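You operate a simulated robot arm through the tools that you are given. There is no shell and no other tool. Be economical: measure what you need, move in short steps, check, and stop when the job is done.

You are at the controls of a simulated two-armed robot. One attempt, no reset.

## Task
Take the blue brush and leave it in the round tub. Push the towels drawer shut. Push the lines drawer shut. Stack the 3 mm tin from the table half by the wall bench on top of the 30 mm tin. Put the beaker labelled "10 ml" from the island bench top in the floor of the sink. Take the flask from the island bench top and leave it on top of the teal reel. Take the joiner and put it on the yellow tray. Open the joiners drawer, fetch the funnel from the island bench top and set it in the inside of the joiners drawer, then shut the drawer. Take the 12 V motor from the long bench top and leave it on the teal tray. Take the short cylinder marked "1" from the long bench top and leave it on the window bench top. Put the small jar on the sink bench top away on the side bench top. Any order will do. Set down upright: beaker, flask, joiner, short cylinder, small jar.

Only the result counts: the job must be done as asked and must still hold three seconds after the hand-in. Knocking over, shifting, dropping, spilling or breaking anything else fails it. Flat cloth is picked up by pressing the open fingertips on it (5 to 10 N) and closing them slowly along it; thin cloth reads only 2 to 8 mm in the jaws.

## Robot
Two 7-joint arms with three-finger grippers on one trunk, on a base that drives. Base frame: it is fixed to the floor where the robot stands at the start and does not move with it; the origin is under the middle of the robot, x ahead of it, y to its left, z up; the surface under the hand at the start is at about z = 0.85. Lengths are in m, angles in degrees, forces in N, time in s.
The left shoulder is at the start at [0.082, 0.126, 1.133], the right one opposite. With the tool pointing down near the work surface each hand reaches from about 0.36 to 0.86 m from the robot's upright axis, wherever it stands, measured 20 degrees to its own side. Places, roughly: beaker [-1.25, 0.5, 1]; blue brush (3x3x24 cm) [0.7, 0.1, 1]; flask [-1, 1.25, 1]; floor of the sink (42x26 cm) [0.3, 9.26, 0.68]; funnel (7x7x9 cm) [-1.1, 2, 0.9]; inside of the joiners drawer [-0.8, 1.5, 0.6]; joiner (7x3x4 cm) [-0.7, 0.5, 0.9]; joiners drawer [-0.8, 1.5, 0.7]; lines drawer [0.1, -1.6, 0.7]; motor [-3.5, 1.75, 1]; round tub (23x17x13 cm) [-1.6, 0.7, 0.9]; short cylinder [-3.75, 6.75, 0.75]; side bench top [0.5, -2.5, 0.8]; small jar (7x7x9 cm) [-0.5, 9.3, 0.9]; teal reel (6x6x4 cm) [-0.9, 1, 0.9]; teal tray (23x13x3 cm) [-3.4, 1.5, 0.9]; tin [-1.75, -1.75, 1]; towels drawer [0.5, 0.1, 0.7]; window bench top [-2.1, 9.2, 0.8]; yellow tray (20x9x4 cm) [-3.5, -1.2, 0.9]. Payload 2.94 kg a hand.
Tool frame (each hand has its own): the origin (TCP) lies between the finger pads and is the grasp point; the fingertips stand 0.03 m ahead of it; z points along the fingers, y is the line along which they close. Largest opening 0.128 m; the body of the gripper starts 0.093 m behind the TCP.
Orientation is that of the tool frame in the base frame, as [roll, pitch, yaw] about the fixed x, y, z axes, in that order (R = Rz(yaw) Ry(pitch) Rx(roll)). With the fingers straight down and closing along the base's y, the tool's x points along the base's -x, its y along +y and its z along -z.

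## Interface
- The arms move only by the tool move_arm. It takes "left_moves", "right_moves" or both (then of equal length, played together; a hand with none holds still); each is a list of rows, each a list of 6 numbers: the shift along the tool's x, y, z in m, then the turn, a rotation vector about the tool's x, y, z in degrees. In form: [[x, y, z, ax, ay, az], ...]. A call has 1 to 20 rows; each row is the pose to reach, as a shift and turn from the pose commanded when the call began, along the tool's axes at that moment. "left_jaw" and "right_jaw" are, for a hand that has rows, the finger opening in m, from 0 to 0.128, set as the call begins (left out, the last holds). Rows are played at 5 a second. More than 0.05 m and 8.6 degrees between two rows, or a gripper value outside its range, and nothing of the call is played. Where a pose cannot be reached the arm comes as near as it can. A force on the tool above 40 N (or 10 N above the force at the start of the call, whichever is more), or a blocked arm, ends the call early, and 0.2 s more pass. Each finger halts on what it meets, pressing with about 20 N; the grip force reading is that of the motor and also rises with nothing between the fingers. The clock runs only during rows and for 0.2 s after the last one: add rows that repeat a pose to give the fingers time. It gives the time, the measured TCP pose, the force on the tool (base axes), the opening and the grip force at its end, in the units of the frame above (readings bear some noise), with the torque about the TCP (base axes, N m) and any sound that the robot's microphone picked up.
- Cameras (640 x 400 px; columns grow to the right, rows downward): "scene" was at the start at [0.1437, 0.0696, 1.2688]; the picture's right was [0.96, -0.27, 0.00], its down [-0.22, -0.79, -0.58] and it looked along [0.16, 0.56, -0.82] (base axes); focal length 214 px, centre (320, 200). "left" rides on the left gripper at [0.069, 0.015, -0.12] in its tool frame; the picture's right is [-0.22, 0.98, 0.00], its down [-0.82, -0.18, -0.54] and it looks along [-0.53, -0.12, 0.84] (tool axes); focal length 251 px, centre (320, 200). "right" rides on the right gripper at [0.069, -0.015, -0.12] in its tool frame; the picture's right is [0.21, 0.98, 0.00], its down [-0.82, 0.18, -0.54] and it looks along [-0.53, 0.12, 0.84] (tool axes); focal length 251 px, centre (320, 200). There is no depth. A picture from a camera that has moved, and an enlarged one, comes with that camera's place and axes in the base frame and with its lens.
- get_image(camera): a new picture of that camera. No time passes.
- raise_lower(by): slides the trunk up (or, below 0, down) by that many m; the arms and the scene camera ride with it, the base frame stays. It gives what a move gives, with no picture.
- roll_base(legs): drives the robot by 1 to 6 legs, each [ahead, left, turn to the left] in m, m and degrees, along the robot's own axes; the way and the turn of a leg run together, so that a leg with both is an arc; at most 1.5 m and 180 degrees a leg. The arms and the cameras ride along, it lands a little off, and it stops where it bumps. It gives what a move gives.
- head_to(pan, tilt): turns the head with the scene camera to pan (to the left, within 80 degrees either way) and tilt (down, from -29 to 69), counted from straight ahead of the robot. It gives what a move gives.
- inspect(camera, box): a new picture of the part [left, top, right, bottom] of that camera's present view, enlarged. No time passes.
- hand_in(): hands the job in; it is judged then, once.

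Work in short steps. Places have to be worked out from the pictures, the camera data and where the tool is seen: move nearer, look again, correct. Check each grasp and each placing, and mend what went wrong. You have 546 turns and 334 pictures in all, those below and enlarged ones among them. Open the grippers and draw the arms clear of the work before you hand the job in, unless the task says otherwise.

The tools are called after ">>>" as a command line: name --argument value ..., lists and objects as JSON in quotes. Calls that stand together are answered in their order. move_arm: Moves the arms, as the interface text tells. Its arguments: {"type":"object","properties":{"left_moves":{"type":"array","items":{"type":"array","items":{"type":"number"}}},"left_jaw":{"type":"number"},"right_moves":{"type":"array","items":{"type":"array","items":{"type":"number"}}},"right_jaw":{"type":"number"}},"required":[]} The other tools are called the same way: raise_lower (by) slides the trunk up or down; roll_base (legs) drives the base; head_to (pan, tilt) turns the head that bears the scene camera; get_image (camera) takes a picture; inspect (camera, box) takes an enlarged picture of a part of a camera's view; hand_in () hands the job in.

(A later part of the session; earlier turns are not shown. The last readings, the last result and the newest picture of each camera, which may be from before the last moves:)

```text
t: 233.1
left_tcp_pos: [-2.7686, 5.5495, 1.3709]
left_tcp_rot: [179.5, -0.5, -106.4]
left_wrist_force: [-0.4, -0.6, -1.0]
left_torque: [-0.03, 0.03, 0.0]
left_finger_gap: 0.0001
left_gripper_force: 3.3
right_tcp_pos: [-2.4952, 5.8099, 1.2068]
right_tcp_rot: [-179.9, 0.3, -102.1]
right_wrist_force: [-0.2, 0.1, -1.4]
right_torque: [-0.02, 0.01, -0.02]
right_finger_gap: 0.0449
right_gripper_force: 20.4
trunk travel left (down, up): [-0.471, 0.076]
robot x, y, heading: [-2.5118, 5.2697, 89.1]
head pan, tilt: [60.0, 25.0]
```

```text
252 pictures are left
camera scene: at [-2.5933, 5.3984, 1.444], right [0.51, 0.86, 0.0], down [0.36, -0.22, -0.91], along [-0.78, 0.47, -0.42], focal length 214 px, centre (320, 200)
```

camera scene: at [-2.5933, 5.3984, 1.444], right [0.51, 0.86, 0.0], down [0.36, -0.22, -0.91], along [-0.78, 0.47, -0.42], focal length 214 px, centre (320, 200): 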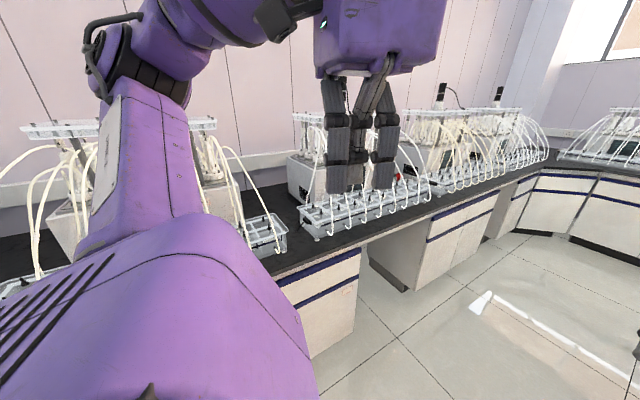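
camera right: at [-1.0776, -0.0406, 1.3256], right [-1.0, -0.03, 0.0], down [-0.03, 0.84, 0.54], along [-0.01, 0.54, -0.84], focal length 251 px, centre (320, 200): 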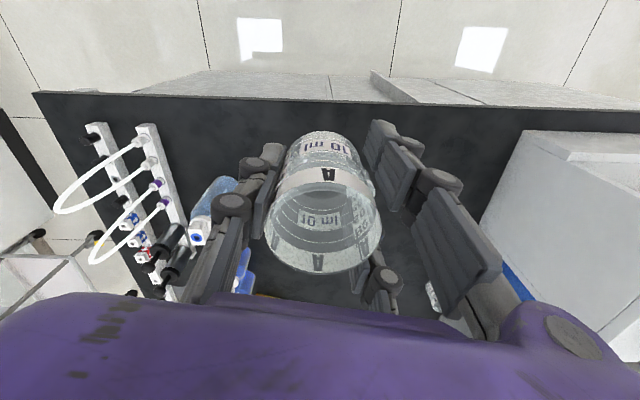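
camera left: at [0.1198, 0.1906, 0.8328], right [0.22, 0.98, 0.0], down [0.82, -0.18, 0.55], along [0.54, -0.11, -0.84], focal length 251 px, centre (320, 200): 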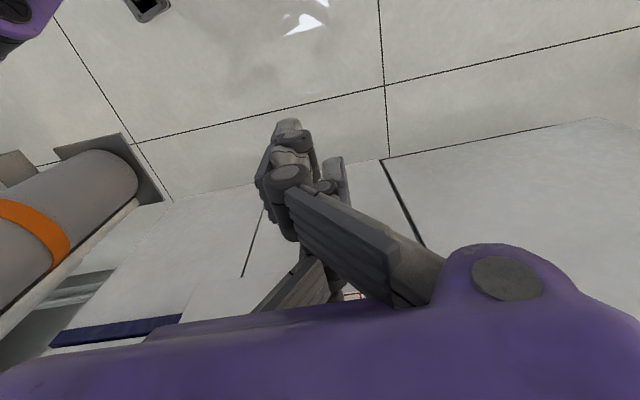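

I go on north ~1.2 m and look west toward the cylinder's spot.

>>> roll_base --legs '[[1.2, 0, 0.5]]'

>>> head_to --pan 80 --tilt 25

>>> get_image --camera "scene"

>>> head_to --pan 35 --tilt 20

>>> get_image --camera "scene"

```text
t: 239.1
left_tcp_pos: [-2.7589, 6.7341, 1.3711]
left_tcp_rot: [179.6, -0.5, -105.5]
left_wrist_force: [0.3, 0.6, -0.1]
left_torque: [0.01, -0.01, -0.02]
left_finger_gap: 0.0001
left_gripper_force: 3.2
right_tcp_pos: [-2.4901, 6.9958, 1.2065]
right_tcp_rot: [-179.8, 0.2, -101.2]
right_wrist_force: [0.3, 0.2, -0.2]
right_torque: [0.01, 0.01, -0.03]
right_finger_gap: 0.0449
right_gripper_force: 20.3
trunk travel left (down, up): [-0.471, 0.076]
robot x, y, heading: [-2.5013, 6.4603, 89.8]
head pan, tilt: [60.0, 25.0]
```

```text
t: 240.0
left_tcp_pos: [-2.7595, 6.734, 1.3706]
left_tcp_rot: [179.6, -0.5, -105.6]
left_wrist_force: [1.0, 0.7, 0.4]
left_torque: [-0.03, 0.02, 0.01]
left_finger_gap: 0.0
left_gripper_force: 3.2
right_tcp_pos: [-2.4916, 6.9965, 1.2074]
right_tcp_rot: [-179.8, 0.3, -101.3]
right_wrist_force: [-0.9, -0.3, -1.3]
right_torque: [0.01, -0.01, 0.02]
right_finger_gap: 0.0447
right_gripper_force: 19.3
trunk travel left (down, up): [-0.471, 0.076]
robot x, y, heading: [-2.5036, 6.4599, 90.0]
head pan, tilt: [80.0, 25.0]
```

```text
251 pictures are left
camera scene: at [-2.5945, 6.5544, 1.444], right [0.18, 0.98, 0.0], down [0.42, -0.07, -0.91], along [-0.89, 0.16, -0.42], focal length 214 px, centre (320, 200)
```

scene: 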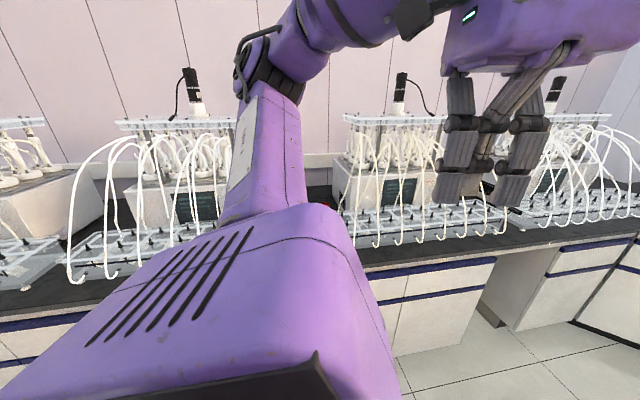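

```text
t: 241.1
left_tcp_pos: [-2.7595, 6.7334, 1.3713]
left_tcp_rot: [179.8, -0.4, -105.6]
left_wrist_force: [0.4, -0.3, 0.5]
left_torque: [-0.01, 0.02, 0.02]
left_finger_gap: 0.0003
left_gripper_force: 3.4
right_tcp_pos: [-2.4899, 6.9963, 1.2068]
right_tcp_rot: [-179.9, 0.3, -101.2]
right_wrist_force: [-0.8, 0.6, 0.2]
right_torque: [-0.02, 0.04, 0.01]
right_finger_gap: 0.0448
right_gripper_force: 20.2
trunk travel left (down, up): [-0.471, 0.076]
robot x, y, heading: [-2.504, 6.462, 90.0]
head pan, tilt: [35.0, 20.0]
```

```text
250 pictures are left
camera scene: at [-2.5571, 6.6144, 1.4521], right [0.82, 0.57, 0.0], down [0.2, -0.28, -0.94], along [-0.54, 0.77, -0.34], focal length 214 px, centre (320, 200)
```

scene: 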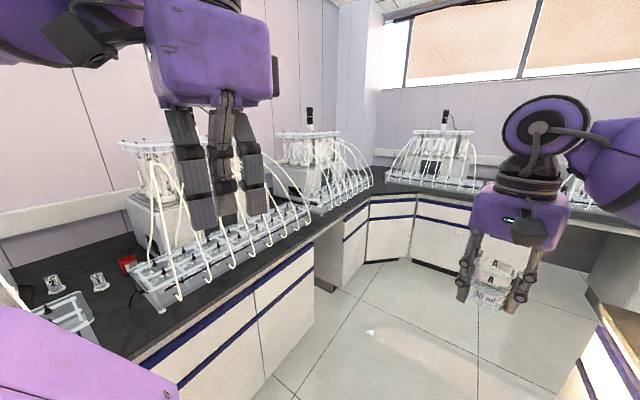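

>>> inspect --camera "scene" --box '[0, 220, 160, 320]'

```text
4.00 times, centred on (80, 270) of scene
camera zoom: at [-2.5571, 6.6144, 1.4521], right [0.82, 0.57, 0.0], down [0.2, -0.28, -0.94], along [-0.54, 0.77, -0.34], focal length 858 px, centre (1280, -80)
```

zoom: 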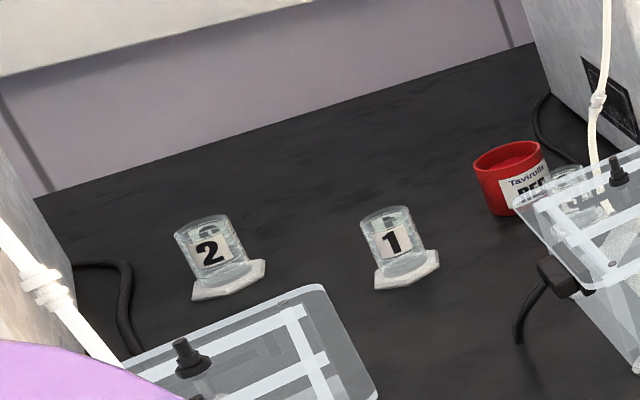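

Cylinder "1" stands between two racks at about (-3.615, 6.676), some 7.5 cm tall. I raise the beaker hand, turn west and look before approaching.

>>> move_arm --right_moves '[[0.01, 0, -0.015, 0, 0, 0], [0.02, 0, -0.03, 0, 0, 0], [0.03, 0, -0.045, 0, 0, 0], [0.04, 0, -0.06, 0, 0, 0], [0.05, 0, -0.075, 0, 0, 0], [0.06, 0, -0.09, 0, 0, 0], [0.07, 0, -0.1, 0, 0, 0], [0.08, 0, -0.11, 0, 0, 0]]'

>>> roll_base --legs '[[0, 0, 90], [0, -0.25, 0]]'

>>> head_to --pan 0 --tilt 25

>>> get_image --camera "scene"

```text
t: 242.9
left_tcp_pos: [-2.7592, 6.7346, 1.372]
left_tcp_rot: [179.6, -0.4, -105.5]
left_wrist_force: [-0.2, -0.6, 0.2]
left_torque: [0.02, -0.01, 0.0]
left_finger_gap: 0.0
left_gripper_force: 3.0
right_tcp_pos: [-2.5058, 6.9177, 1.3174]
right_tcp_rot: [-180.0, 0.4, -101.2]
right_wrist_force: [0.3, -0.5, -0.4]
right_torque: [0.01, -0.03, 0.03]
right_finger_gap: 0.045
right_gripper_force: 20.0
trunk travel left (down, up): [-0.471, 0.076]
robot x, y, heading: [-2.5087, 6.4638, 89.7]
head pan, tilt: [35.0, 20.0]
```

```text
t: 249.5
left_tcp_pos: [-2.7775, 6.4551, 1.3701]
left_tcp_rot: [179.7, -0.5, -15.6]
left_wrist_force: [0.0, 0.7, -0.2]
left_torque: [-0.04, -0.03, 0.0]
left_finger_gap: 0.0
left_gripper_force: 2.9
right_tcp_pos: [-2.9613, 6.7078, 1.3162]
right_tcp_rot: [-179.9, 0.3, -11.1]
right_wrist_force: [0.2, 0.5, -0.2]
right_torque: [0.02, 0.03, 0.01]
right_finger_gap: 0.0449
right_gripper_force: 20.1
trunk travel left (down, up): [-0.471, 0.076]
robot x, y, heading: [-2.5022, 6.7106, 179.9]
head pan, tilt: [35.0, 20.0]
```

```text
t: 250.5
left_tcp_pos: [-2.7781, 6.4537, 1.3726]
left_tcp_rot: [179.6, -0.4, -15.6]
left_wrist_force: [0.0, 0.1, -0.4]
left_torque: [-0.03, 0.0, 0.02]
left_finger_gap: 0.0
left_gripper_force: 2.4
right_tcp_pos: [-2.9615, 6.7083, 1.3163]
right_tcp_rot: [-179.9, 0.2, -11.3]
right_wrist_force: [-0.1, -0.2, -1.2]
right_torque: [-0.01, -0.04, 0.0]
right_finger_gap: 0.0449
right_gripper_force: 19.9
trunk travel left (down, up): [-0.471, 0.076]
robot x, y, heading: [-2.5036, 6.7049, 179.7]
head pan, tilt: [0.0, 25.0]
```

```text
248 pictures are left
camera scene: at [-2.674, 6.7101, 1.444], right [0.0, 1.0, 0.0], down [0.42, 0.0, -0.91], along [-0.91, 0.0, -0.42], focal length 214 px, centre (320, 200)
```

scene: 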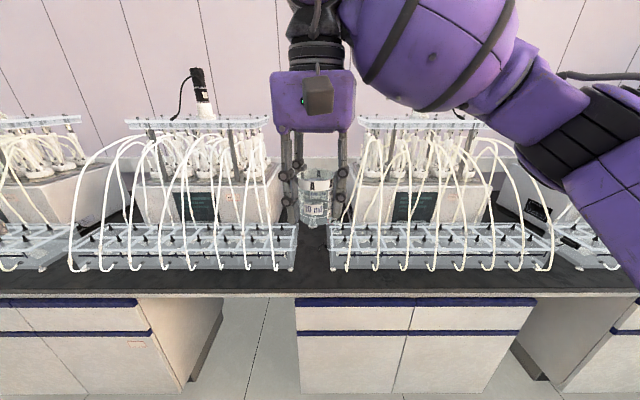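

The racks leave a corridor y≈6.52–6.85. I move the beaker hand aside to the right and then drive closer, aligning the left arm with the corridor.

>>> move_arm --right_moves '[[0, -0.015, 0, 0, 0, 0], [-0.002, -0.035, 0, 0, 0, 0], [-0.004, -0.055, 0, 0, 0, 0], [-0.006, -0.08, 0, 0, 0, 0], [-0.008, -0.105, 0, 0, 0, 0], [-0.01, -0.13, 0, 0, 0, 0], [-0.012, -0.155, 0, 0, 0, 0], [-0.014, -0.18, 0, 0, 0, 0], [-0.016, -0.2, 0, 0, 0, 0], [-0.018, -0.21, 0, 0, 0, 0]]'

>>> roll_base --legs '[[0, -0.175, 0], [0.35, 0, 0]]'

>>> head_to --pan 0 --tilt 40

>>> get_image --camera "scene"

>>> get_image --camera "left"

```text
t: 252.7
left_tcp_pos: [-2.7786, 6.4554, 1.371]
left_tcp_rot: [179.7, -0.5, -15.6]
left_wrist_force: [0.5, 0.3, 0.2]
left_torque: [-0.01, -0.01, -0.04]
left_finger_gap: 0.0001
left_gripper_force: 3.0
right_tcp_pos: [-2.9377, 6.9174, 1.3164]
right_tcp_rot: [-179.9, 0.3, -11.2]
right_wrist_force: [0.3, -0.7, 0.5]
right_torque: [0.03, 0.0, 0.0]
right_finger_gap: 0.0448
right_gripper_force: 20.1
trunk travel left (down, up): [-0.471, 0.076]
robot x, y, heading: [-2.5042, 6.7112, 179.8]
head pan, tilt: [0.0, 25.0]
```

```text
t: 256.8
left_tcp_pos: [-3.1238, 6.6321, 1.3721]
left_tcp_rot: [179.5, -0.4, -15.6]
left_wrist_force: [-0.7, 0.4, 1.2]
left_torque: [0.0, 0.03, -0.01]
left_finger_gap: 0.0001
left_gripper_force: 3.5
right_tcp_pos: [-3.2843, 7.0952, 1.3174]
right_tcp_rot: [-180.0, 0.3, -11.2]
right_wrist_force: [0.1, 0.9, -0.9]
right_torque: [-0.04, -0.03, 0.0]
right_finger_gap: 0.0447
right_gripper_force: 19.7
trunk travel left (down, up): [-0.471, 0.076]
robot x, y, heading: [-2.8512, 6.8838, 179.8]
head pan, tilt: [0.0, 25.0]
```

```text
t: 257.5
left_tcp_pos: [-3.1238, 6.6326, 1.3721]
left_tcp_rot: [179.7, -0.5, -15.6]
left_wrist_force: [0.0, -0.7, -0.2]
left_torque: [-0.01, -0.02, 0.01]
left_finger_gap: 0.0
left_gripper_force: 2.8
right_tcp_pos: [-3.2847, 7.0952, 1.3164]
right_tcp_rot: [-180.0, 0.4, -11.3]
right_wrist_force: [0.3, 0.2, -1.2]
right_torque: [0.01, 0.02, -0.02]
right_finger_gap: 0.0444
right_gripper_force: 20.1
trunk travel left (down, up): [-0.471, 0.076]
robot x, y, heading: [-2.8496, 6.8877, 179.7]
head pan, tilt: [0.0, 40.0]
```

```text
247 pictures are left
camera scene: at [-3.0136, 6.8883, 1.4206], right [0.0, 1.0, 0.0], down [0.64, 0.0, -0.77], along [-0.77, 0.0, -0.64], focal length 214 px, centre (320, 200)
```

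scene: 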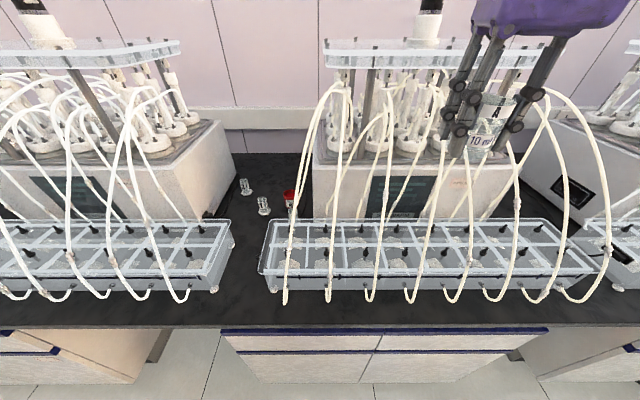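

```text
246 pictures are left
camera left: at [-3.0625, 6.6005, 1.4927], right [-0.47, -0.88, 0.0], down [-0.75, 0.4, 0.53], along [-0.47, 0.25, -0.85], focal length 251 px, centre (320, 200)
```

left: 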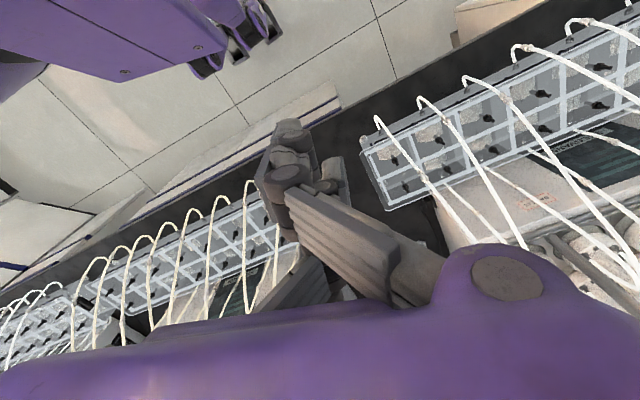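

Cylinder 1 is at (-3.616, 6.675), with a red cup near it. I pull the beaker hand back a little and reach the left hand, turned to ψ=-30°, along the corridor above the cylinder.

>>> move_arm --right_moves '[[0.01, 0, 0, 0, 0, 0], [0.025, 0, 0, 0, 0, 0], [0.04, 0, 0, 0, 0, 0], [0.055, 0, 0, 0, 0, 0], [0.065, 0, 0, 0, 0, 0], [0.07, 0, 0, 0, 0, 0]]' --left_moves '[[-0.04, 0.008, 0.01, 0, 0, 2.4], [-0.08, 0.016, 0.02, 0, 0, 4.8], [-0.12, 0.024, 0.03, 0, 0, 7.2], [-0.16, 0.032, 0.04, 0, 0, 9.6], [-0.2, 0.04, 0.05, 0, 0, 12], [-0.24, 0.046, 0.06, 0, 0, 14.4]]' --left_jaw 0.09

>>> get_image --camera "left"

>>> get_image --camera "scene"

```text
t: 258.9
left_tcp_pos: [-3.3712, 6.6517, 1.3085]
left_tcp_rot: [179.7, -0.7, -30.1]
left_wrist_force: [-1.2, 0.5, 0.1]
left_torque: [0.0, -0.08, -0.04]
left_finger_gap: 0.0898
left_gripper_force: 0.0
right_tcp_pos: [-3.2186, 7.0822, 1.315]
right_tcp_rot: [-180.0, 0.2, -11.2]
right_wrist_force: [-0.7, -0.7, -0.1]
right_torque: [0.0, -0.06, -0.01]
right_finger_gap: 0.0446
right_gripper_force: 19.6
trunk travel left (down, up): [-0.471, 0.076]
robot x, y, heading: [-2.8512, 6.8857, 179.8]
head pan, tilt: [0.0, 40.0]
```

```text
245 pictures are left
camera left: at [-3.3183, 6.6052, 1.4297], right [-0.68, -0.74, 0.0], down [-0.62, 0.57, 0.53], along [-0.39, 0.36, -0.85], focal length 251 px, centre (320, 200)
```

left: 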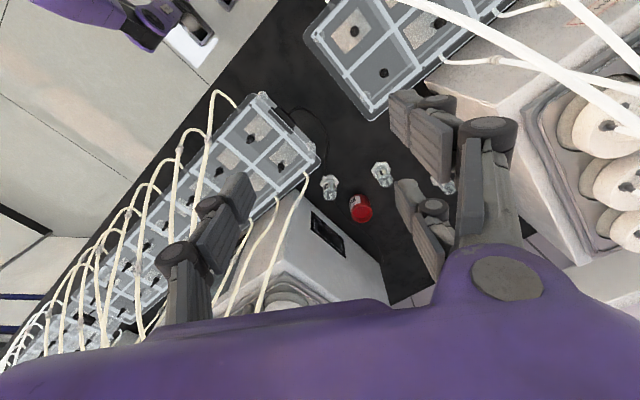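

```text
244 pictures are left
camera scene: at [-3.0154, 6.8888, 1.4203], right [0.0, 1.0, 0.0], down [0.64, 0.0, -0.77], along [-0.77, 0.0, -0.64], focal length 214 px, centre (320, 200)
```

scene: 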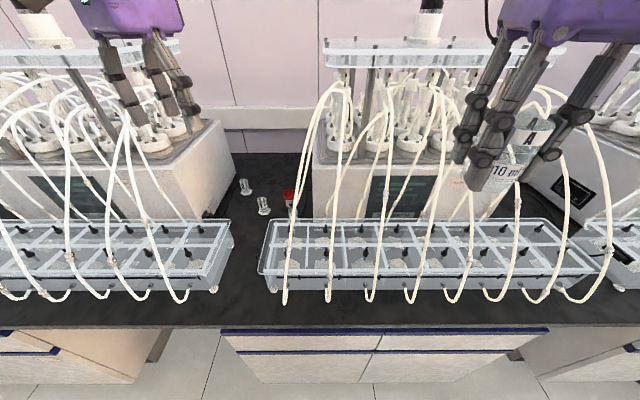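

Cylinder 1 confirmed at (-3.614, 6.673); a third one stands at (-3.555, 6.79), giving enough finger room. I continue to above it.

>>> move_arm --left_moves '[[-0.033, 0.015, 0.02, 0, 0, 0], [-0.066, 0.03, 0.04, 0, 0, 0], [-0.099, 0.045, 0.06, 0, 0, 0], [-0.132, 0.06, 0.085, 0, 0, 0], [-0.165, 0.075, 0.11, 0, 0, 0], [-0.198, 0.09, 0.135, 0, 0, 0], [-0.222, 0.103, 0.16, 0, 0, 0], [-0.222, 0.103, 0.16, 0, 0, 0]]'

>>> get_image --camera "left"

>>> get_image --camera "scene"

```text
t: 260.7
left_tcp_pos: [-3.4896, 6.5873, 1.1193]
left_tcp_rot: [179.8, -0.5, -29.9]
left_wrist_force: [-0.4, 0.7, -0.1]
left_torque: [0.06, -0.04, -0.04]
left_finger_gap: 0.0899
left_gripper_force: 0.0
left hand out of reach, approached as far as the arm can: row 3, 4, 5, 6, 7, 8
right_tcp_pos: [-3.2163, 7.0789, 1.3156]
right_tcp_rot: [-179.9, 0.2, -11.2]
right_wrist_force: [-0.5, 0.0, -0.6]
right_torque: [0.03, -0.03, 0.01]
right_finger_gap: 0.0447
right_gripper_force: 19.9
trunk travel left (down, up): [-0.471, 0.076]
robot x, y, heading: [-2.8494, 6.8884, 179.9]
head pan, tilt: [0.0, 40.0]
```

```text
243 pictures are left
camera left: at [-3.4382, 6.5416, 1.2399], right [-0.67, -0.74, 0.0], down [-0.63, 0.57, 0.53], along [-0.39, 0.36, -0.85], focal length 251 px, centre (320, 200)
```

left: 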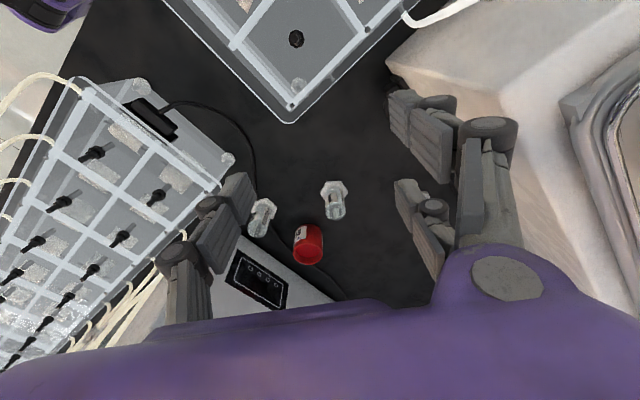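

```text
242 pictures are left
camera scene: at [-3.0149, 6.8861, 1.4205], right [0.0, 1.0, 0.0], down [0.64, 0.0, -0.77], along [-0.77, 0.0, -0.64], focal length 214 px, centre (320, 200)
```

scene: 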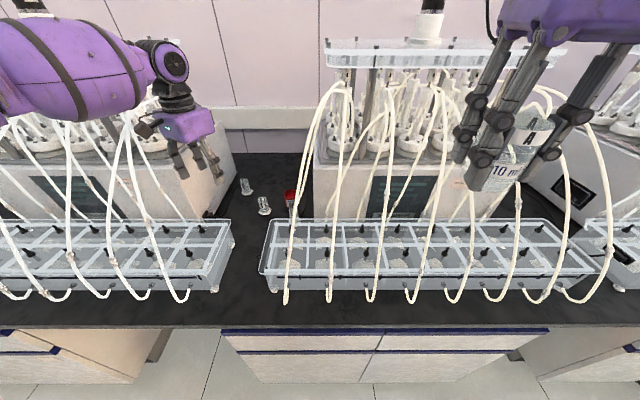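

The left arm is at its reach limit. I raise the beaker hand a bit more, then drive 0.07 m nearer.

>>> move_arm --right_moves '[[0, 0, -0.01, 0, 0, 0], [0, 0, -0.025, 0, 0, 0], [0, 0, -0.04, 0, 0, 0], [0, 0, -0.055, 0, 0, 0], [0, 0, -0.07, 0, 0, 0], [0, 0, -0.08, 0, 0, 0]]'

>>> roll_base --legs '[[0.07, 0, 0]]'

>>> get_image --camera "left"

```text
t: 262.1
left_tcp_pos: [-3.4897, 6.5918, 1.1218]
left_tcp_rot: [179.8, -0.5, -29.9]
left_wrist_force: [0.1, -0.2, 0.2]
left_torque: [-0.04, 0.03, 0.01]
left_finger_gap: 0.0898
left_gripper_force: 0.0
right_tcp_pos: [-3.2141, 7.0816, 1.3961]
right_tcp_rot: [-179.9, 0.4, -11.3]
right_wrist_force: [-0.1, 0.2, -0.7]
right_torque: [0.0, 0.03, 0.01]
right_finger_gap: 0.0446
right_gripper_force: 19.9
trunk travel left (down, up): [-0.471, 0.076]
robot x, y, heading: [-2.8546, 6.89, 179.8]
head pan, tilt: [0.0, 40.0]
```

```text
t: 263.1
left_tcp_pos: [-3.5565, 6.5909, 1.1223]
left_tcp_rot: [179.8, -0.4, -30.0]
left_wrist_force: [0.2, 0.1, -0.7]
left_torque: [-0.01, 0.01, 0.01]
left_finger_gap: 0.09
left_gripper_force: 0.0
right_tcp_pos: [-3.2827, 7.0811, 1.3958]
right_tcp_rot: [180.0, 0.5, -11.3]
right_wrist_force: [0.0, -0.2, -0.8]
right_torque: [0.03, 0.0, -0.01]
right_finger_gap: 0.0447
right_gripper_force: 19.8
trunk travel left (down, up): [-0.471, 0.076]
robot x, y, heading: [-2.9184, 6.8887, 180.0]
head pan, tilt: [0.0, 40.0]
```

```text
241 pictures are left
camera left: at [-3.5039, 6.5445, 1.2431], right [-0.67, -0.74, 0.0], down [-0.62, 0.57, 0.53], along [-0.4, 0.36, -0.85], focal length 251 px, centre (320, 200)
```

left: 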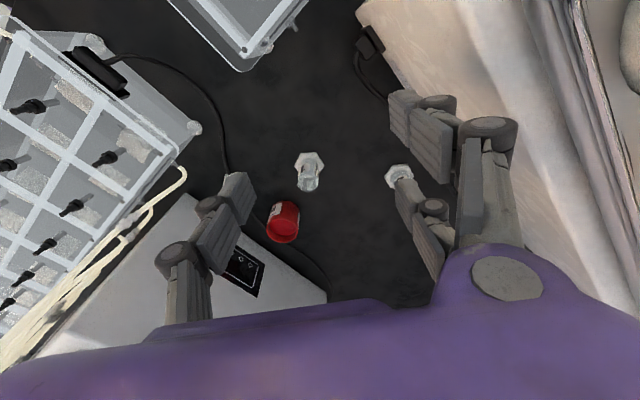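

Cylinder 1 at (-3.617, 6.671). I move over it and lower to just above.

>>> move_arm --left_moves '[[-0.03, -0.013, 0.02, 0, 0, 0], [-0.06, -0.026, 0.04, 0, 0, 0], [-0.092, -0.04, 0.06, 0, 0, 0], [-0.092, -0.04, 0.1, 0, 0, 0], [-0.092, -0.04, 0.1, 0, 0, 0]]'

>>> get_image --camera "left"

>>> get_image --camera "scene"

```text
t: 264.3
left_tcp_pos: [-3.5336, 6.6266, 1.0416]
left_tcp_rot: [179.9, -0.4, -30.0]
left_wrist_force: [0.1, 0.7, 0.6]
left_torque: [0.0, 0.01, 0.01]
left_finger_gap: 0.0899
left_gripper_force: 0.1
left hand out of reach, approached as far as the arm can: row 1, 2, 3, 4, 5
right_tcp_pos: [-3.2845, 7.0826, 1.3958]
right_tcp_rot: [-180.0, 0.3, -11.3]
right_wrist_force: [-0.3, -0.1, -0.6]
right_torque: [-0.01, -0.01, 0.01]
right_finger_gap: 0.0444
right_gripper_force: 20.0
trunk travel left (down, up): [-0.471, 0.076]
robot x, y, heading: [-2.9186, 6.8871, 179.6]
head pan, tilt: [0.0, 40.0]
```

```text
240 pictures are left
camera left: at [-3.4821, 6.5794, 1.1629], right [-0.67, -0.74, 0.0], down [-0.62, 0.57, 0.53], along [-0.4, 0.36, -0.85], focal length 251 px, centre (320, 200)
```

left: 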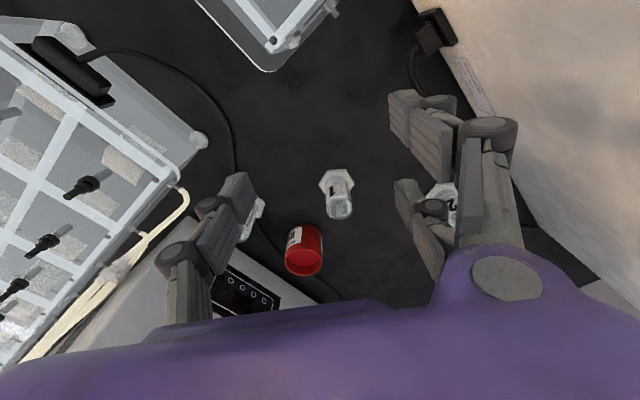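

```text
239 pictures are left
camera scene: at [-3.0827, 6.8883, 1.4206], right [0.0, 1.0, 0.0], down [0.64, 0.0, -0.77], along [-0.77, 0.0, -0.64], focal length 214 px, centre (320, 200)
```

scene: 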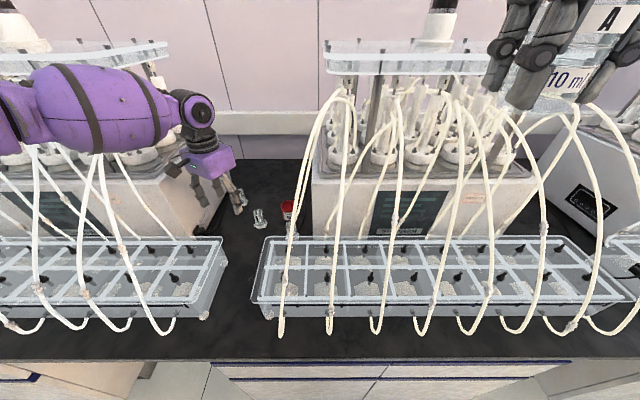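

The reach limit looks like a wrist-angle limit rather than distance; I turn the hand back to about yaw -10° and retry.

>>> move_arm --left_moves '[[0, 0, -0.02, 0, 0, -7], [0, 0, -0.04, 0, 0, -14], [0, 0, -0.04, 0, 0, -20], [0, 0, -0.04, 0, 0, -20]]'

>>> move_arm --left_moves '[[-0.03, -0.01, 0, 0, 0, 0], [-0.06, -0.02, 0.0, 0, 0, 0], [-0.089, -0.031, 0.0, 0, 0, 0], [-0.089, -0.031, 0.0, 0, 0, 0]]' --left_jaw 0.08

```text
t: 265.3
left_tcp_pos: [-3.5334, 6.6271, 1.082]
left_tcp_rot: [179.6, -0.4, -9.9]
left_wrist_force: [0.3, 0.5, -1.0]
left_torque: [-0.01, 0.01, -0.04]
left_finger_gap: 0.0901
left_gripper_force: 0.1
right_tcp_pos: [-3.2847, 7.0817, 1.397]
right_tcp_rot: [-179.9, 0.5, -11.4]
right_wrist_force: [-0.4, 0.1, -1.4]
right_torque: [0.0, -0.01, 0.01]
right_finger_gap: 0.0444
right_gripper_force: 20.5
trunk travel left (down, up): [-0.471, 0.076]
robot x, y, heading: [-2.9185, 6.8904, 179.9]
head pan, tilt: [0.0, 40.0]
```

```text
t: 266.3
left_tcp_pos: [-3.5411, 6.6267, 1.0855]
left_tcp_rot: [179.7, -0.1, -10.0]
left_wrist_force: [0.1, 0.0, 0.3]
left_torque: [0.02, -0.01, 0.0]
left_finger_gap: 0.0799
left_gripper_force: 0.0
left hand out of reach, approached as far as the arm can: row 1, 2, 3, 4
right_tcp_pos: [-3.2844, 7.0822, 1.3968]
right_tcp_rot: [180.0, 0.3, -11.3]
right_wrist_force: [0.8, 0.5, -1.7]
right_torque: [0.02, 0.0, 0.01]
right_finger_gap: 0.044
right_gripper_force: 19.7
trunk travel left (down, up): [-0.471, 0.076]
robot x, y, heading: [-2.9159, 6.8883, 179.7]
head pan, tilt: [0.0, 40.0]
```

Still limited. The arm reaches farther when the target is nearer the robot's centre line, so I back the hand out, shift the base 0.17 m south and re-enter.

>>> move_arm --left_moves '[[0.035, -0.006, -0.03, 0, 0, 0], [0.07, -0.012, -0.06, 0, 0, 0], [0.105, -0.018, -0.09, 0, 0, 0], [0.14, -0.024, -0.12, 0, 0, 0], [0.187, -0.033, -0.135, 0, 0, 0], [0.187, -0.033, -0.135, 0, 0, 0]]'

>>> roll_base --legs '[[0, 0.17, 0]]'

>>> get_image --camera "scene"

```text
refused: row 5 steps farther than a row can; nothing moved
```

```text
t: 267.9
left_tcp_pos: [-3.5412, 6.5505, 1.0899]
left_tcp_rot: [-179.1, 0.3, -11.6]
left_wrist_force: [2.2, 21.4, 2.9]
left_torque: [-0.84, 0.05, 0.52]
left_finger_gap: 0.0659
left_gripper_force: 0.0
right_tcp_pos: [-3.2831, 6.9875, 1.3966]
right_tcp_rot: [-179.9, 0.4, -11.5]
right_wrist_force: [-0.2, -0.8, -0.6]
right_torque: [0.05, -0.02, 0.01]
right_finger_gap: 0.0442
right_gripper_force: 19.8
trunk travel left (down, up): [-0.471, 0.076]
robot x, y, heading: [-2.9189, 6.7892, 179.6]
head pan, tilt: [0.0, 40.0]
stopped in leg 1: the force on the tool passed its limit at 46 N (the readings are from after the stop); the commanded pose is now the measured one
```

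```text
238 pictures are left
camera scene: at [-3.081, 6.792, 1.4209], right [0.01, 1.0, 0.0], down [0.64, -0.01, -0.77], along [-0.77, 0.01, -0.64], focal length 214 px, centre (320, 200)
```

scene: 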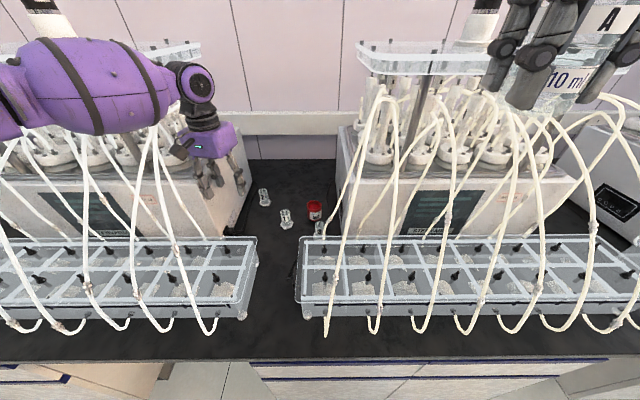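

My mistake: the arm move was refused and the base pushed the hand against the left unit (stopped at 46 N). I move the hand off it and check for any shift.

>>> move_arm --left_moves '[[0, -0.03, -0.01, 0, 0, 0], [0, -0.06, -0.03, 0, 0, 0], [0.02, -0.07, -0.07, 0, 0, 0], [0.05, -0.07, -0.1, 0, 0, 0], [0.09, -0.07, -0.12, 0, 0, 0], [0.13, -0.07, -0.14, 0, 0, 0], [0.13, -0.07, -0.14, 0, 0, 0]]'

>>> get_image --camera "scene"

```text
t: 269.5
left_tcp_pos: [-3.4006, 6.5864, 1.2283]
left_tcp_rot: [-179.4, 0.0, -11.0]
left_wrist_force: [-0.8, 0.0, -0.5]
left_torque: [0.03, -0.03, -0.04]
left_finger_gap: 0.08
left_gripper_force: 0.0
left hand out of reach, approached as far as the arm can: row 1, 2, 3
right_tcp_pos: [-3.2843, 6.986, 1.3946]
right_tcp_rot: [-180.0, 0.3, -11.5]
right_wrist_force: [-0.7, 0.4, 0.2]
right_torque: [-0.01, -0.03, 0.0]
right_finger_gap: 0.0442
right_gripper_force: 19.9
trunk travel left (down, up): [-0.471, 0.076]
robot x, y, heading: [-2.9173, 6.7921, 179.3]
head pan, tilt: [0.0, 40.0]
```

```text
237 pictures are left
camera scene: at [-3.0836, 6.7915, 1.4204], right [0.01, 1.0, 0.0], down [0.64, -0.01, -0.77], along [-0.77, 0.01, -0.64], focal length 214 px, centre (320, 200)
```

scene: 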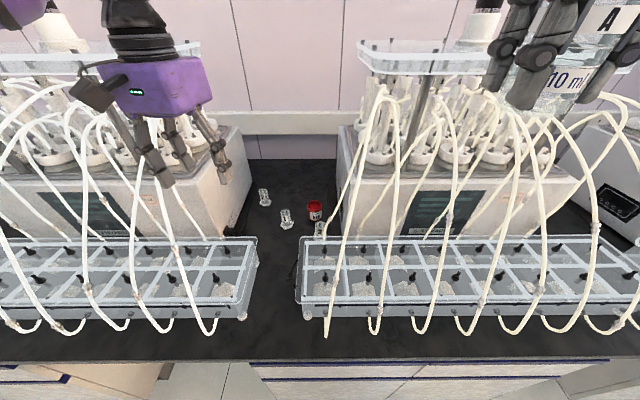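

No visible shift of the unit. A forward tilt of the hand about its closing axis keeps the pads along the cylinder and extends reach; I tilt 30° while moving into the corridor.

>>> move_arm --left_moves '[[-0.02, -0.015, 0.02, 0, -6, 0], [-0.045, -0.03, 0.04, 0, -12, 0], [-0.07, -0.045, 0.06, 0, -18, 0], [-0.09, -0.06, 0.08, 0, -24, 0], [-0.11, -0.06, 0.1, 0, -30, 0], [-0.11, -0.06, 0.1, 0, -30, 0]]' --left_jaw 0.09

>>> get_image --camera "left"

>>> get_image --camera "scene"

```text
t: 270.9
left_tcp_pos: [-3.4983, 6.6693, 1.1306]
left_tcp_rot: [-179.4, 30.2, -10.7]
left_wrist_force: [0.7, 0.1, -0.1]
left_torque: [0.01, 0.0, 0.01]
left_finger_gap: 0.0901
left_gripper_force: 0.1
right_tcp_pos: [-3.2826, 6.986, 1.3958]
right_tcp_rot: [-179.9, 0.4, -11.5]
right_wrist_force: [0.0, 0.4, -0.2]
right_torque: [-0.01, 0.02, 0.0]
right_finger_gap: 0.0442
right_gripper_force: 20.0
trunk travel left (down, up): [-0.471, 0.076]
robot x, y, heading: [-2.9176, 6.7893, 179.4]
head pan, tilt: [0.0, 40.0]
```

```text
236 pictures are left
camera left: at [-3.3824, 6.63, 1.1993], right [-0.37, -0.92, 0.1], down [-0.4, 0.25, 0.88], along [-0.84, 0.29, -0.46], focal length 251 px, centre (320, 200)
```

left: 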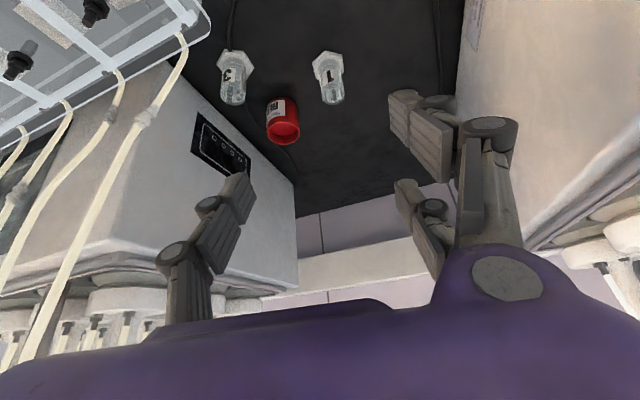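

```text
235 pictures are left
camera scene: at [-3.0819, 6.7918, 1.4208], right [0.01, 1.0, 0.0], down [0.64, -0.01, -0.77], along [-0.77, 0.01, -0.64], focal length 214 px, centre (320, 200)
```

scene: 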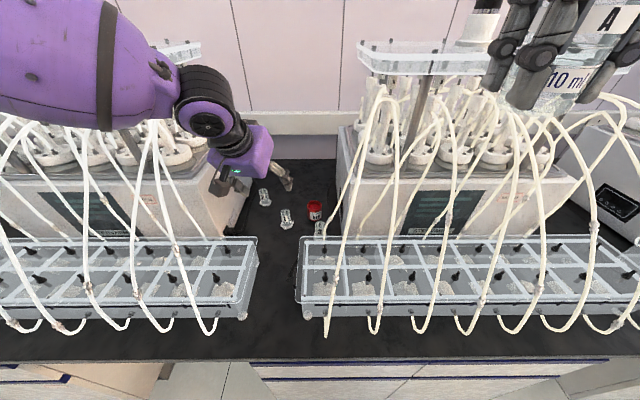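

Clear view; cylinder 1 at (-3.614, 6.676). I advance most of the way along the finger direction, then check.

>>> move_arm --left_moves '[[0.004, 0.004, 0.04, 0, 0, 0], [0.008, 0.008, 0.08, 0, 0, 0], [0.011, 0.011, 0.12, 0, 0, 0], [0.014, 0.014, 0.16, 0, 0, 0], [0.017, 0.016, 0.19, 0, 0, 0], [0.017, 0.016, 0.19, 0, 0, 0]]'

>>> get_image --camera "left"

```text
t: 272.3
left_tcp_pos: [-3.542, 6.6634, 1.0302]
left_tcp_rot: [-179.2, 30.2, -10.7]
left_wrist_force: [0.5, 0.0, -0.4]
left_torque: [-0.01, 0.02, 0.0]
left_finger_gap: 0.0899
left_gripper_force: 0.1
left hand out of reach, approached as far as the arm can: row 3, 4, 5, 6
right_tcp_pos: [-3.2844, 6.986, 1.3952]
right_tcp_rot: [-180.0, 0.3, -11.4]
right_wrist_force: [0.2, -0.1, -0.8]
right_torque: [-0.03, -0.07, -0.02]
right_finger_gap: 0.0443
right_gripper_force: 20.1
trunk travel left (down, up): [-0.471, 0.076]
robot x, y, heading: [-2.919, 6.7904, 179.7]
head pan, tilt: [0.0, 40.0]
```

```text
234 pictures are left
camera left: at [-3.4278, 6.625, 1.0997], right [-0.37, -0.92, 0.1], down [-0.4, 0.25, 0.88], along [-0.84, 0.29, -0.46], focal length 251 px, centre (320, 200)
```

left: 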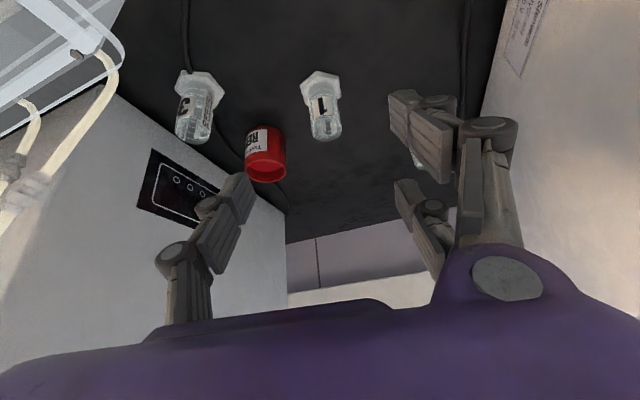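

The limit is on lowering: the trunk is too high. I back the left hand up, swing the beaker hand out to the side (away from the hoses), then lower the trunk.

>>> move_arm --right_moves '[[0.006, -0.015, -0.005, 0, 0, 0], [0.012, -0.035, -0.01, 0, 0, 0], [0.02, -0.058, -0.015, 0, 0, 0], [0.028, -0.082, -0.02, 0, 0, 0], [0.036, -0.106, -0.025, 0, 0, 0], [0.044, -0.13, -0.03, 0, 0, 0], [0.052, -0.154, -0.035, 0, 0, 0], [0.06, -0.178, -0.04, 0, 0, 0], [0.066, -0.2, -0.045, 0, 0, 0], [0.068, -0.218, -0.05, 0, 0, 0]]' --left_moves '[[0, 0, -0.02, 0, 0, 0], [0, 0, -0.04, 0, 0, 0], [0, 0, -0.06, 0, 0, 0], [0, 0, -0.08, 0, 0, 0], [0, 0, -0.1, 0, 0, 0], [0, 0, -0.12, 0, 0, 0], [0, 0, -0.13, 0, 0, 0], [0, 0, -0.13, 0, 0, 0], [0, 0, -0.13, 0, 0, 0], [0, 0, -0.13, 0, 0, 0]]'

>>> get_image --camera "scene"

```text
t: 274.5
left_tcp_pos: [-3.4776, 6.6519, 1.1441]
left_tcp_rot: [-179.4, 30.0, -10.6]
left_wrist_force: [0.5, -0.3, 0.0]
left_torque: [0.01, 0.02, 0.01]
left_finger_gap: 0.09
left_gripper_force: 0.0
right_tcp_pos: [-3.2399, 7.082, 1.3508]
right_tcp_rot: [179.9, 0.4, -11.5]
right_wrist_force: [-0.2, -0.3, -0.7]
right_torque: [0.0, -0.03, 0.0]
right_finger_gap: 0.0441
right_gripper_force: 20.1
right hand out of reach, approached as far as the arm can: row 3, 4, 5, 6, 7, 8, 9, 10
trunk travel left (down, up): [-0.471, 0.076]
robot x, y, heading: [-2.9212, 6.7887, 179.7]
head pan, tilt: [0.0, 40.0]
```

```text
233 pictures are left
camera scene: at [-3.0825, 6.7922, 1.4206], right [0.01, 1.0, 0.0], down [0.64, -0.01, -0.77], along [-0.77, 0.01, -0.64], focal length 214 px, centre (320, 200)
```

scene: 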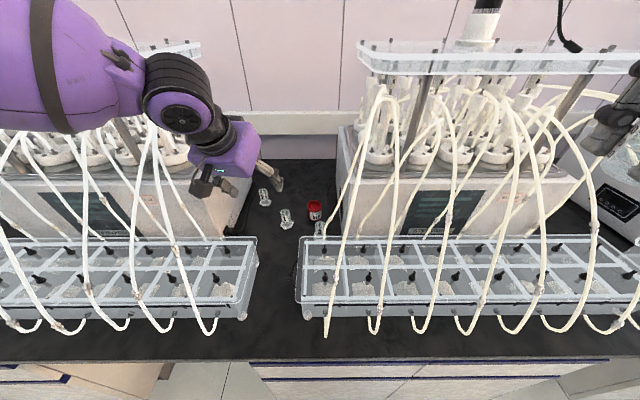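

The left arm seems stuck in a poor posture here. I'll deliver the beaker to the sink first, then return with the free right hand. I retract the left hand up and back out.

>>> move_arm --left_moves '[[0, 0, -0.04, 0, 0, 0], [0, 0, -0.08, 0, 6, 0], [0, 0, -0.12, 0, 12, 0], [0, 0, -0.15, 0, 18, 0], [0.02, 0, -0.18, 0, 24, 0], [0.05, 0, -0.2, 0, 30, 0], [0.05, 0, -0.2, 0, 30, 0]]'

>>> get_image --camera "scene"

```text
t: 276.1
left_tcp_pos: [-3.3373, 6.6222, 1.2911]
left_tcp_rot: [-179.4, -0.1, -11.0]
left_wrist_force: [0.0, 0.0, -0.4]
left_torque: [-0.02, -0.03, -0.02]
left_finger_gap: 0.0901
left_gripper_force: 0.1
right_tcp_pos: [-3.2404, 7.0811, 1.35]
right_tcp_rot: [179.8, 0.4, -11.5]
right_wrist_force: [0.5, 0.7, -0.7]
right_torque: [-0.01, 0.01, -0.02]
right_finger_gap: 0.0441
right_gripper_force: 19.3
trunk travel left (down, up): [-0.471, 0.076]
robot x, y, heading: [-2.9166, 6.7913, 179.4]
head pan, tilt: [0.0, 40.0]
```

```text
232 pictures are left
camera scene: at [-3.083, 6.7916, 1.4206], right [0.01, 1.0, 0.0], down [0.64, -0.01, -0.77], along [-0.77, 0.01, -0.64], focal length 214 px, centre (320, 200)
```

scene: 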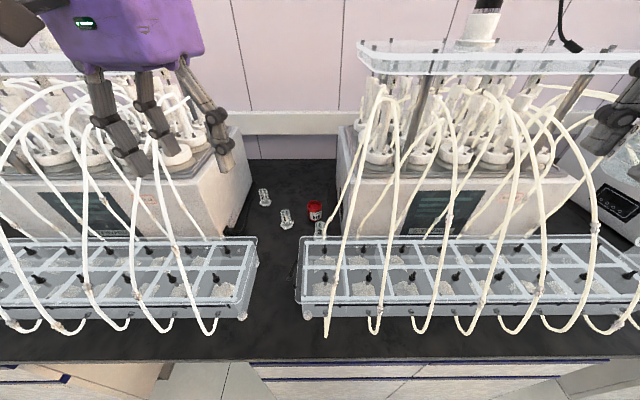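

Clear; I back out and turn north toward the window/sink benches.

>>> roll_base --legs '[[-0.4, 0, 0], [0, 0, -90]]'

>>> head_to --pan 0 --tilt 20

>>> get_image --camera "scene"

>>> head_to --pan -50 --tilt 20

>>> get_image --camera "scene"

```text
t: 282.4
left_tcp_pos: [-2.694, 7.2044, 1.2917]
left_tcp_rot: [-179.4, 0.1, -100.5]
left_wrist_force: [-0.2, 0.3, 0.3]
left_torque: [-0.01, -0.01, -0.05]
left_finger_gap: 0.0901
left_gripper_force: 0.0
right_tcp_pos: [-2.2336, 7.1113, 1.3497]
right_tcp_rot: [179.8, 0.4, -101.0]
right_wrist_force: [0.2, -1.1, -0.5]
right_torque: [0.04, 0.0, 0.0]
right_finger_gap: 0.044
right_gripper_force: 19.7
trunk travel left (down, up): [-0.471, 0.076]
robot x, y, heading: [-2.5205, 6.7889, 90.2]
head pan, tilt: [0.0, 40.0]
```

```text
t: 283.2
left_tcp_pos: [-2.6933, 7.2047, 1.2912]
left_tcp_rot: [-179.5, 0.0, -100.5]
left_wrist_force: [-0.4, 0.2, 0.2]
left_torque: [-0.02, 0.0, -0.04]
left_finger_gap: 0.09
left_gripper_force: 0.0
right_tcp_pos: [-2.2343, 7.112, 1.3505]
right_tcp_rot: [179.9, 0.4, -101.0]
right_wrist_force: [0.1, 0.4, -0.2]
right_torque: [0.0, 0.01, 0.04]
right_finger_gap: 0.0442
right_gripper_force: 19.4
trunk travel left (down, up): [-0.471, 0.076]
robot x, y, heading: [-2.526, 6.7845, 90.2]
head pan, tilt: [0.0, 20.0]
```

```text
231 pictures are left
camera scene: at [-2.5219, 6.9598, 1.452], right [1.0, 0.0, 0.0], down [0.0, -0.34, -0.94], along [0.0, 0.94, -0.34], focal length 214 px, centre (320, 200)
```

scene: 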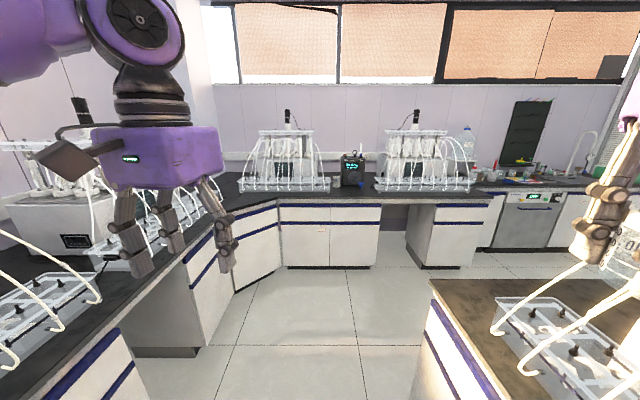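

```text
t: 284.4
left_tcp_pos: [-2.6952, 7.2052, 1.2906]
left_tcp_rot: [-179.4, 0.1, -100.6]
left_wrist_force: [-0.5, 0.0, 0.5]
left_torque: [0.01, -0.02, 0.0]
left_finger_gap: 0.0899
left_gripper_force: 0.1
right_tcp_pos: [-2.2338, 7.1107, 1.3501]
right_tcp_rot: [179.9, 0.4, -101.0]
right_wrist_force: [-0.1, -0.2, -0.2]
right_torque: [-0.03, -0.01, 0.02]
right_finger_gap: 0.0441
right_gripper_force: 20.4
trunk travel left (down, up): [-0.471, 0.076]
robot x, y, heading: [-2.5225, 6.7879, 90.1]
head pan, tilt: [-50.0, 20.0]
```

```text
230 pictures are left
camera scene: at [-2.4505, 6.9267, 1.4521], right [0.64, -0.76, 0.0], down [-0.26, -0.22, -0.94], along [0.72, 0.61, -0.34], focal length 214 px, centre (320, 200)
```

scene: 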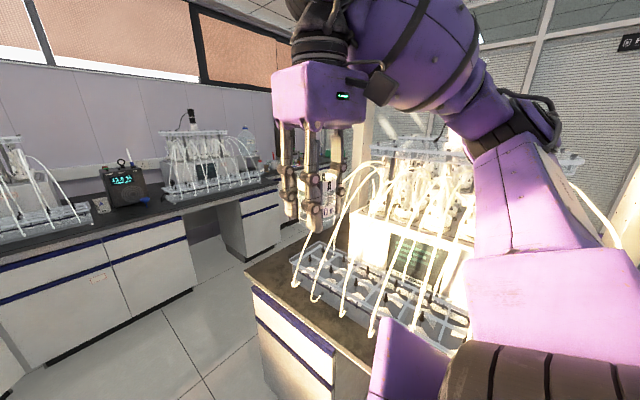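

I drive along the north lane (y≈8.15) east toward the sink.

>>> roll_base --legs '[[1.35, 0, 0], [0, 0, -90], [1.3, 0, 0]]'

>>> head_to --pan 30 --tilt 25

>>> get_image --camera "scene"

```text
t: 299.2
left_tcp_pos: [-1.1473, 8.3182, 1.2942]
left_tcp_rot: [-179.0, 0.7, 168.9]
left_wrist_force: [1.1, 0.2, -0.6]
left_torque: [-0.02, 0.01, 0.02]
left_finger_gap: 0.09
left_gripper_force: 0.2
right_tcp_pos: [-1.247, 7.8576, 1.3557]
right_tcp_rot: [179.2, 1.3, 167.9]
right_wrist_force: [-0.2, -0.1, -1.1]
right_torque: [-0.02, 0.03, -0.02]
right_finger_gap: 0.0439
right_gripper_force: 20.5
trunk travel left (down, up): [-0.471, 0.076]
robot x, y, heading: [-1.5544, 8.1424, -0.6]
head pan, tilt: [-50.0, 20.0]
stopped in leg 3: the robot was blocked; the commanded pose is now the measured one
```

```text
t: 300.8
left_tcp_pos: [-1.1497, 8.3198, 1.2962]
left_tcp_rot: [-179.2, 1.0, 169.1]
left_wrist_force: [0.0, -1.0, -0.4]
left_torque: [-0.01, 0.0, 0.0]
left_finger_gap: 0.0896
left_gripper_force: 0.0
right_tcp_pos: [-1.2499, 7.8584, 1.3564]
right_tcp_rot: [179.2, 1.3, 168.1]
right_wrist_force: [0.2, 0.2, -0.4]
right_torque: [-0.02, 0.01, -0.01]
right_finger_gap: 0.0438
right_gripper_force: 20.2
trunk travel left (down, up): [-0.471, 0.076]
robot x, y, heading: [-1.5539, 8.145, -0.6]
head pan, tilt: [30.0, 25.0]
```

```text
229 pictures are left
camera scene: at [-1.4115, 8.1962, 1.4457], right [0.49, -0.87, 0.01], down [-0.36, -0.21, -0.91], along [0.79, 0.45, -0.41], focal length 214 px, centre (320, 200)
```

scene: 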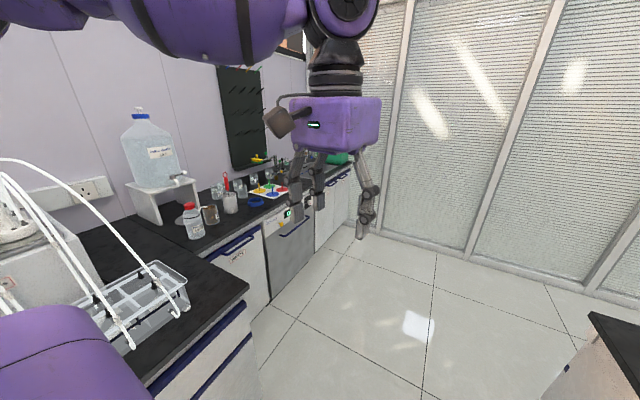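

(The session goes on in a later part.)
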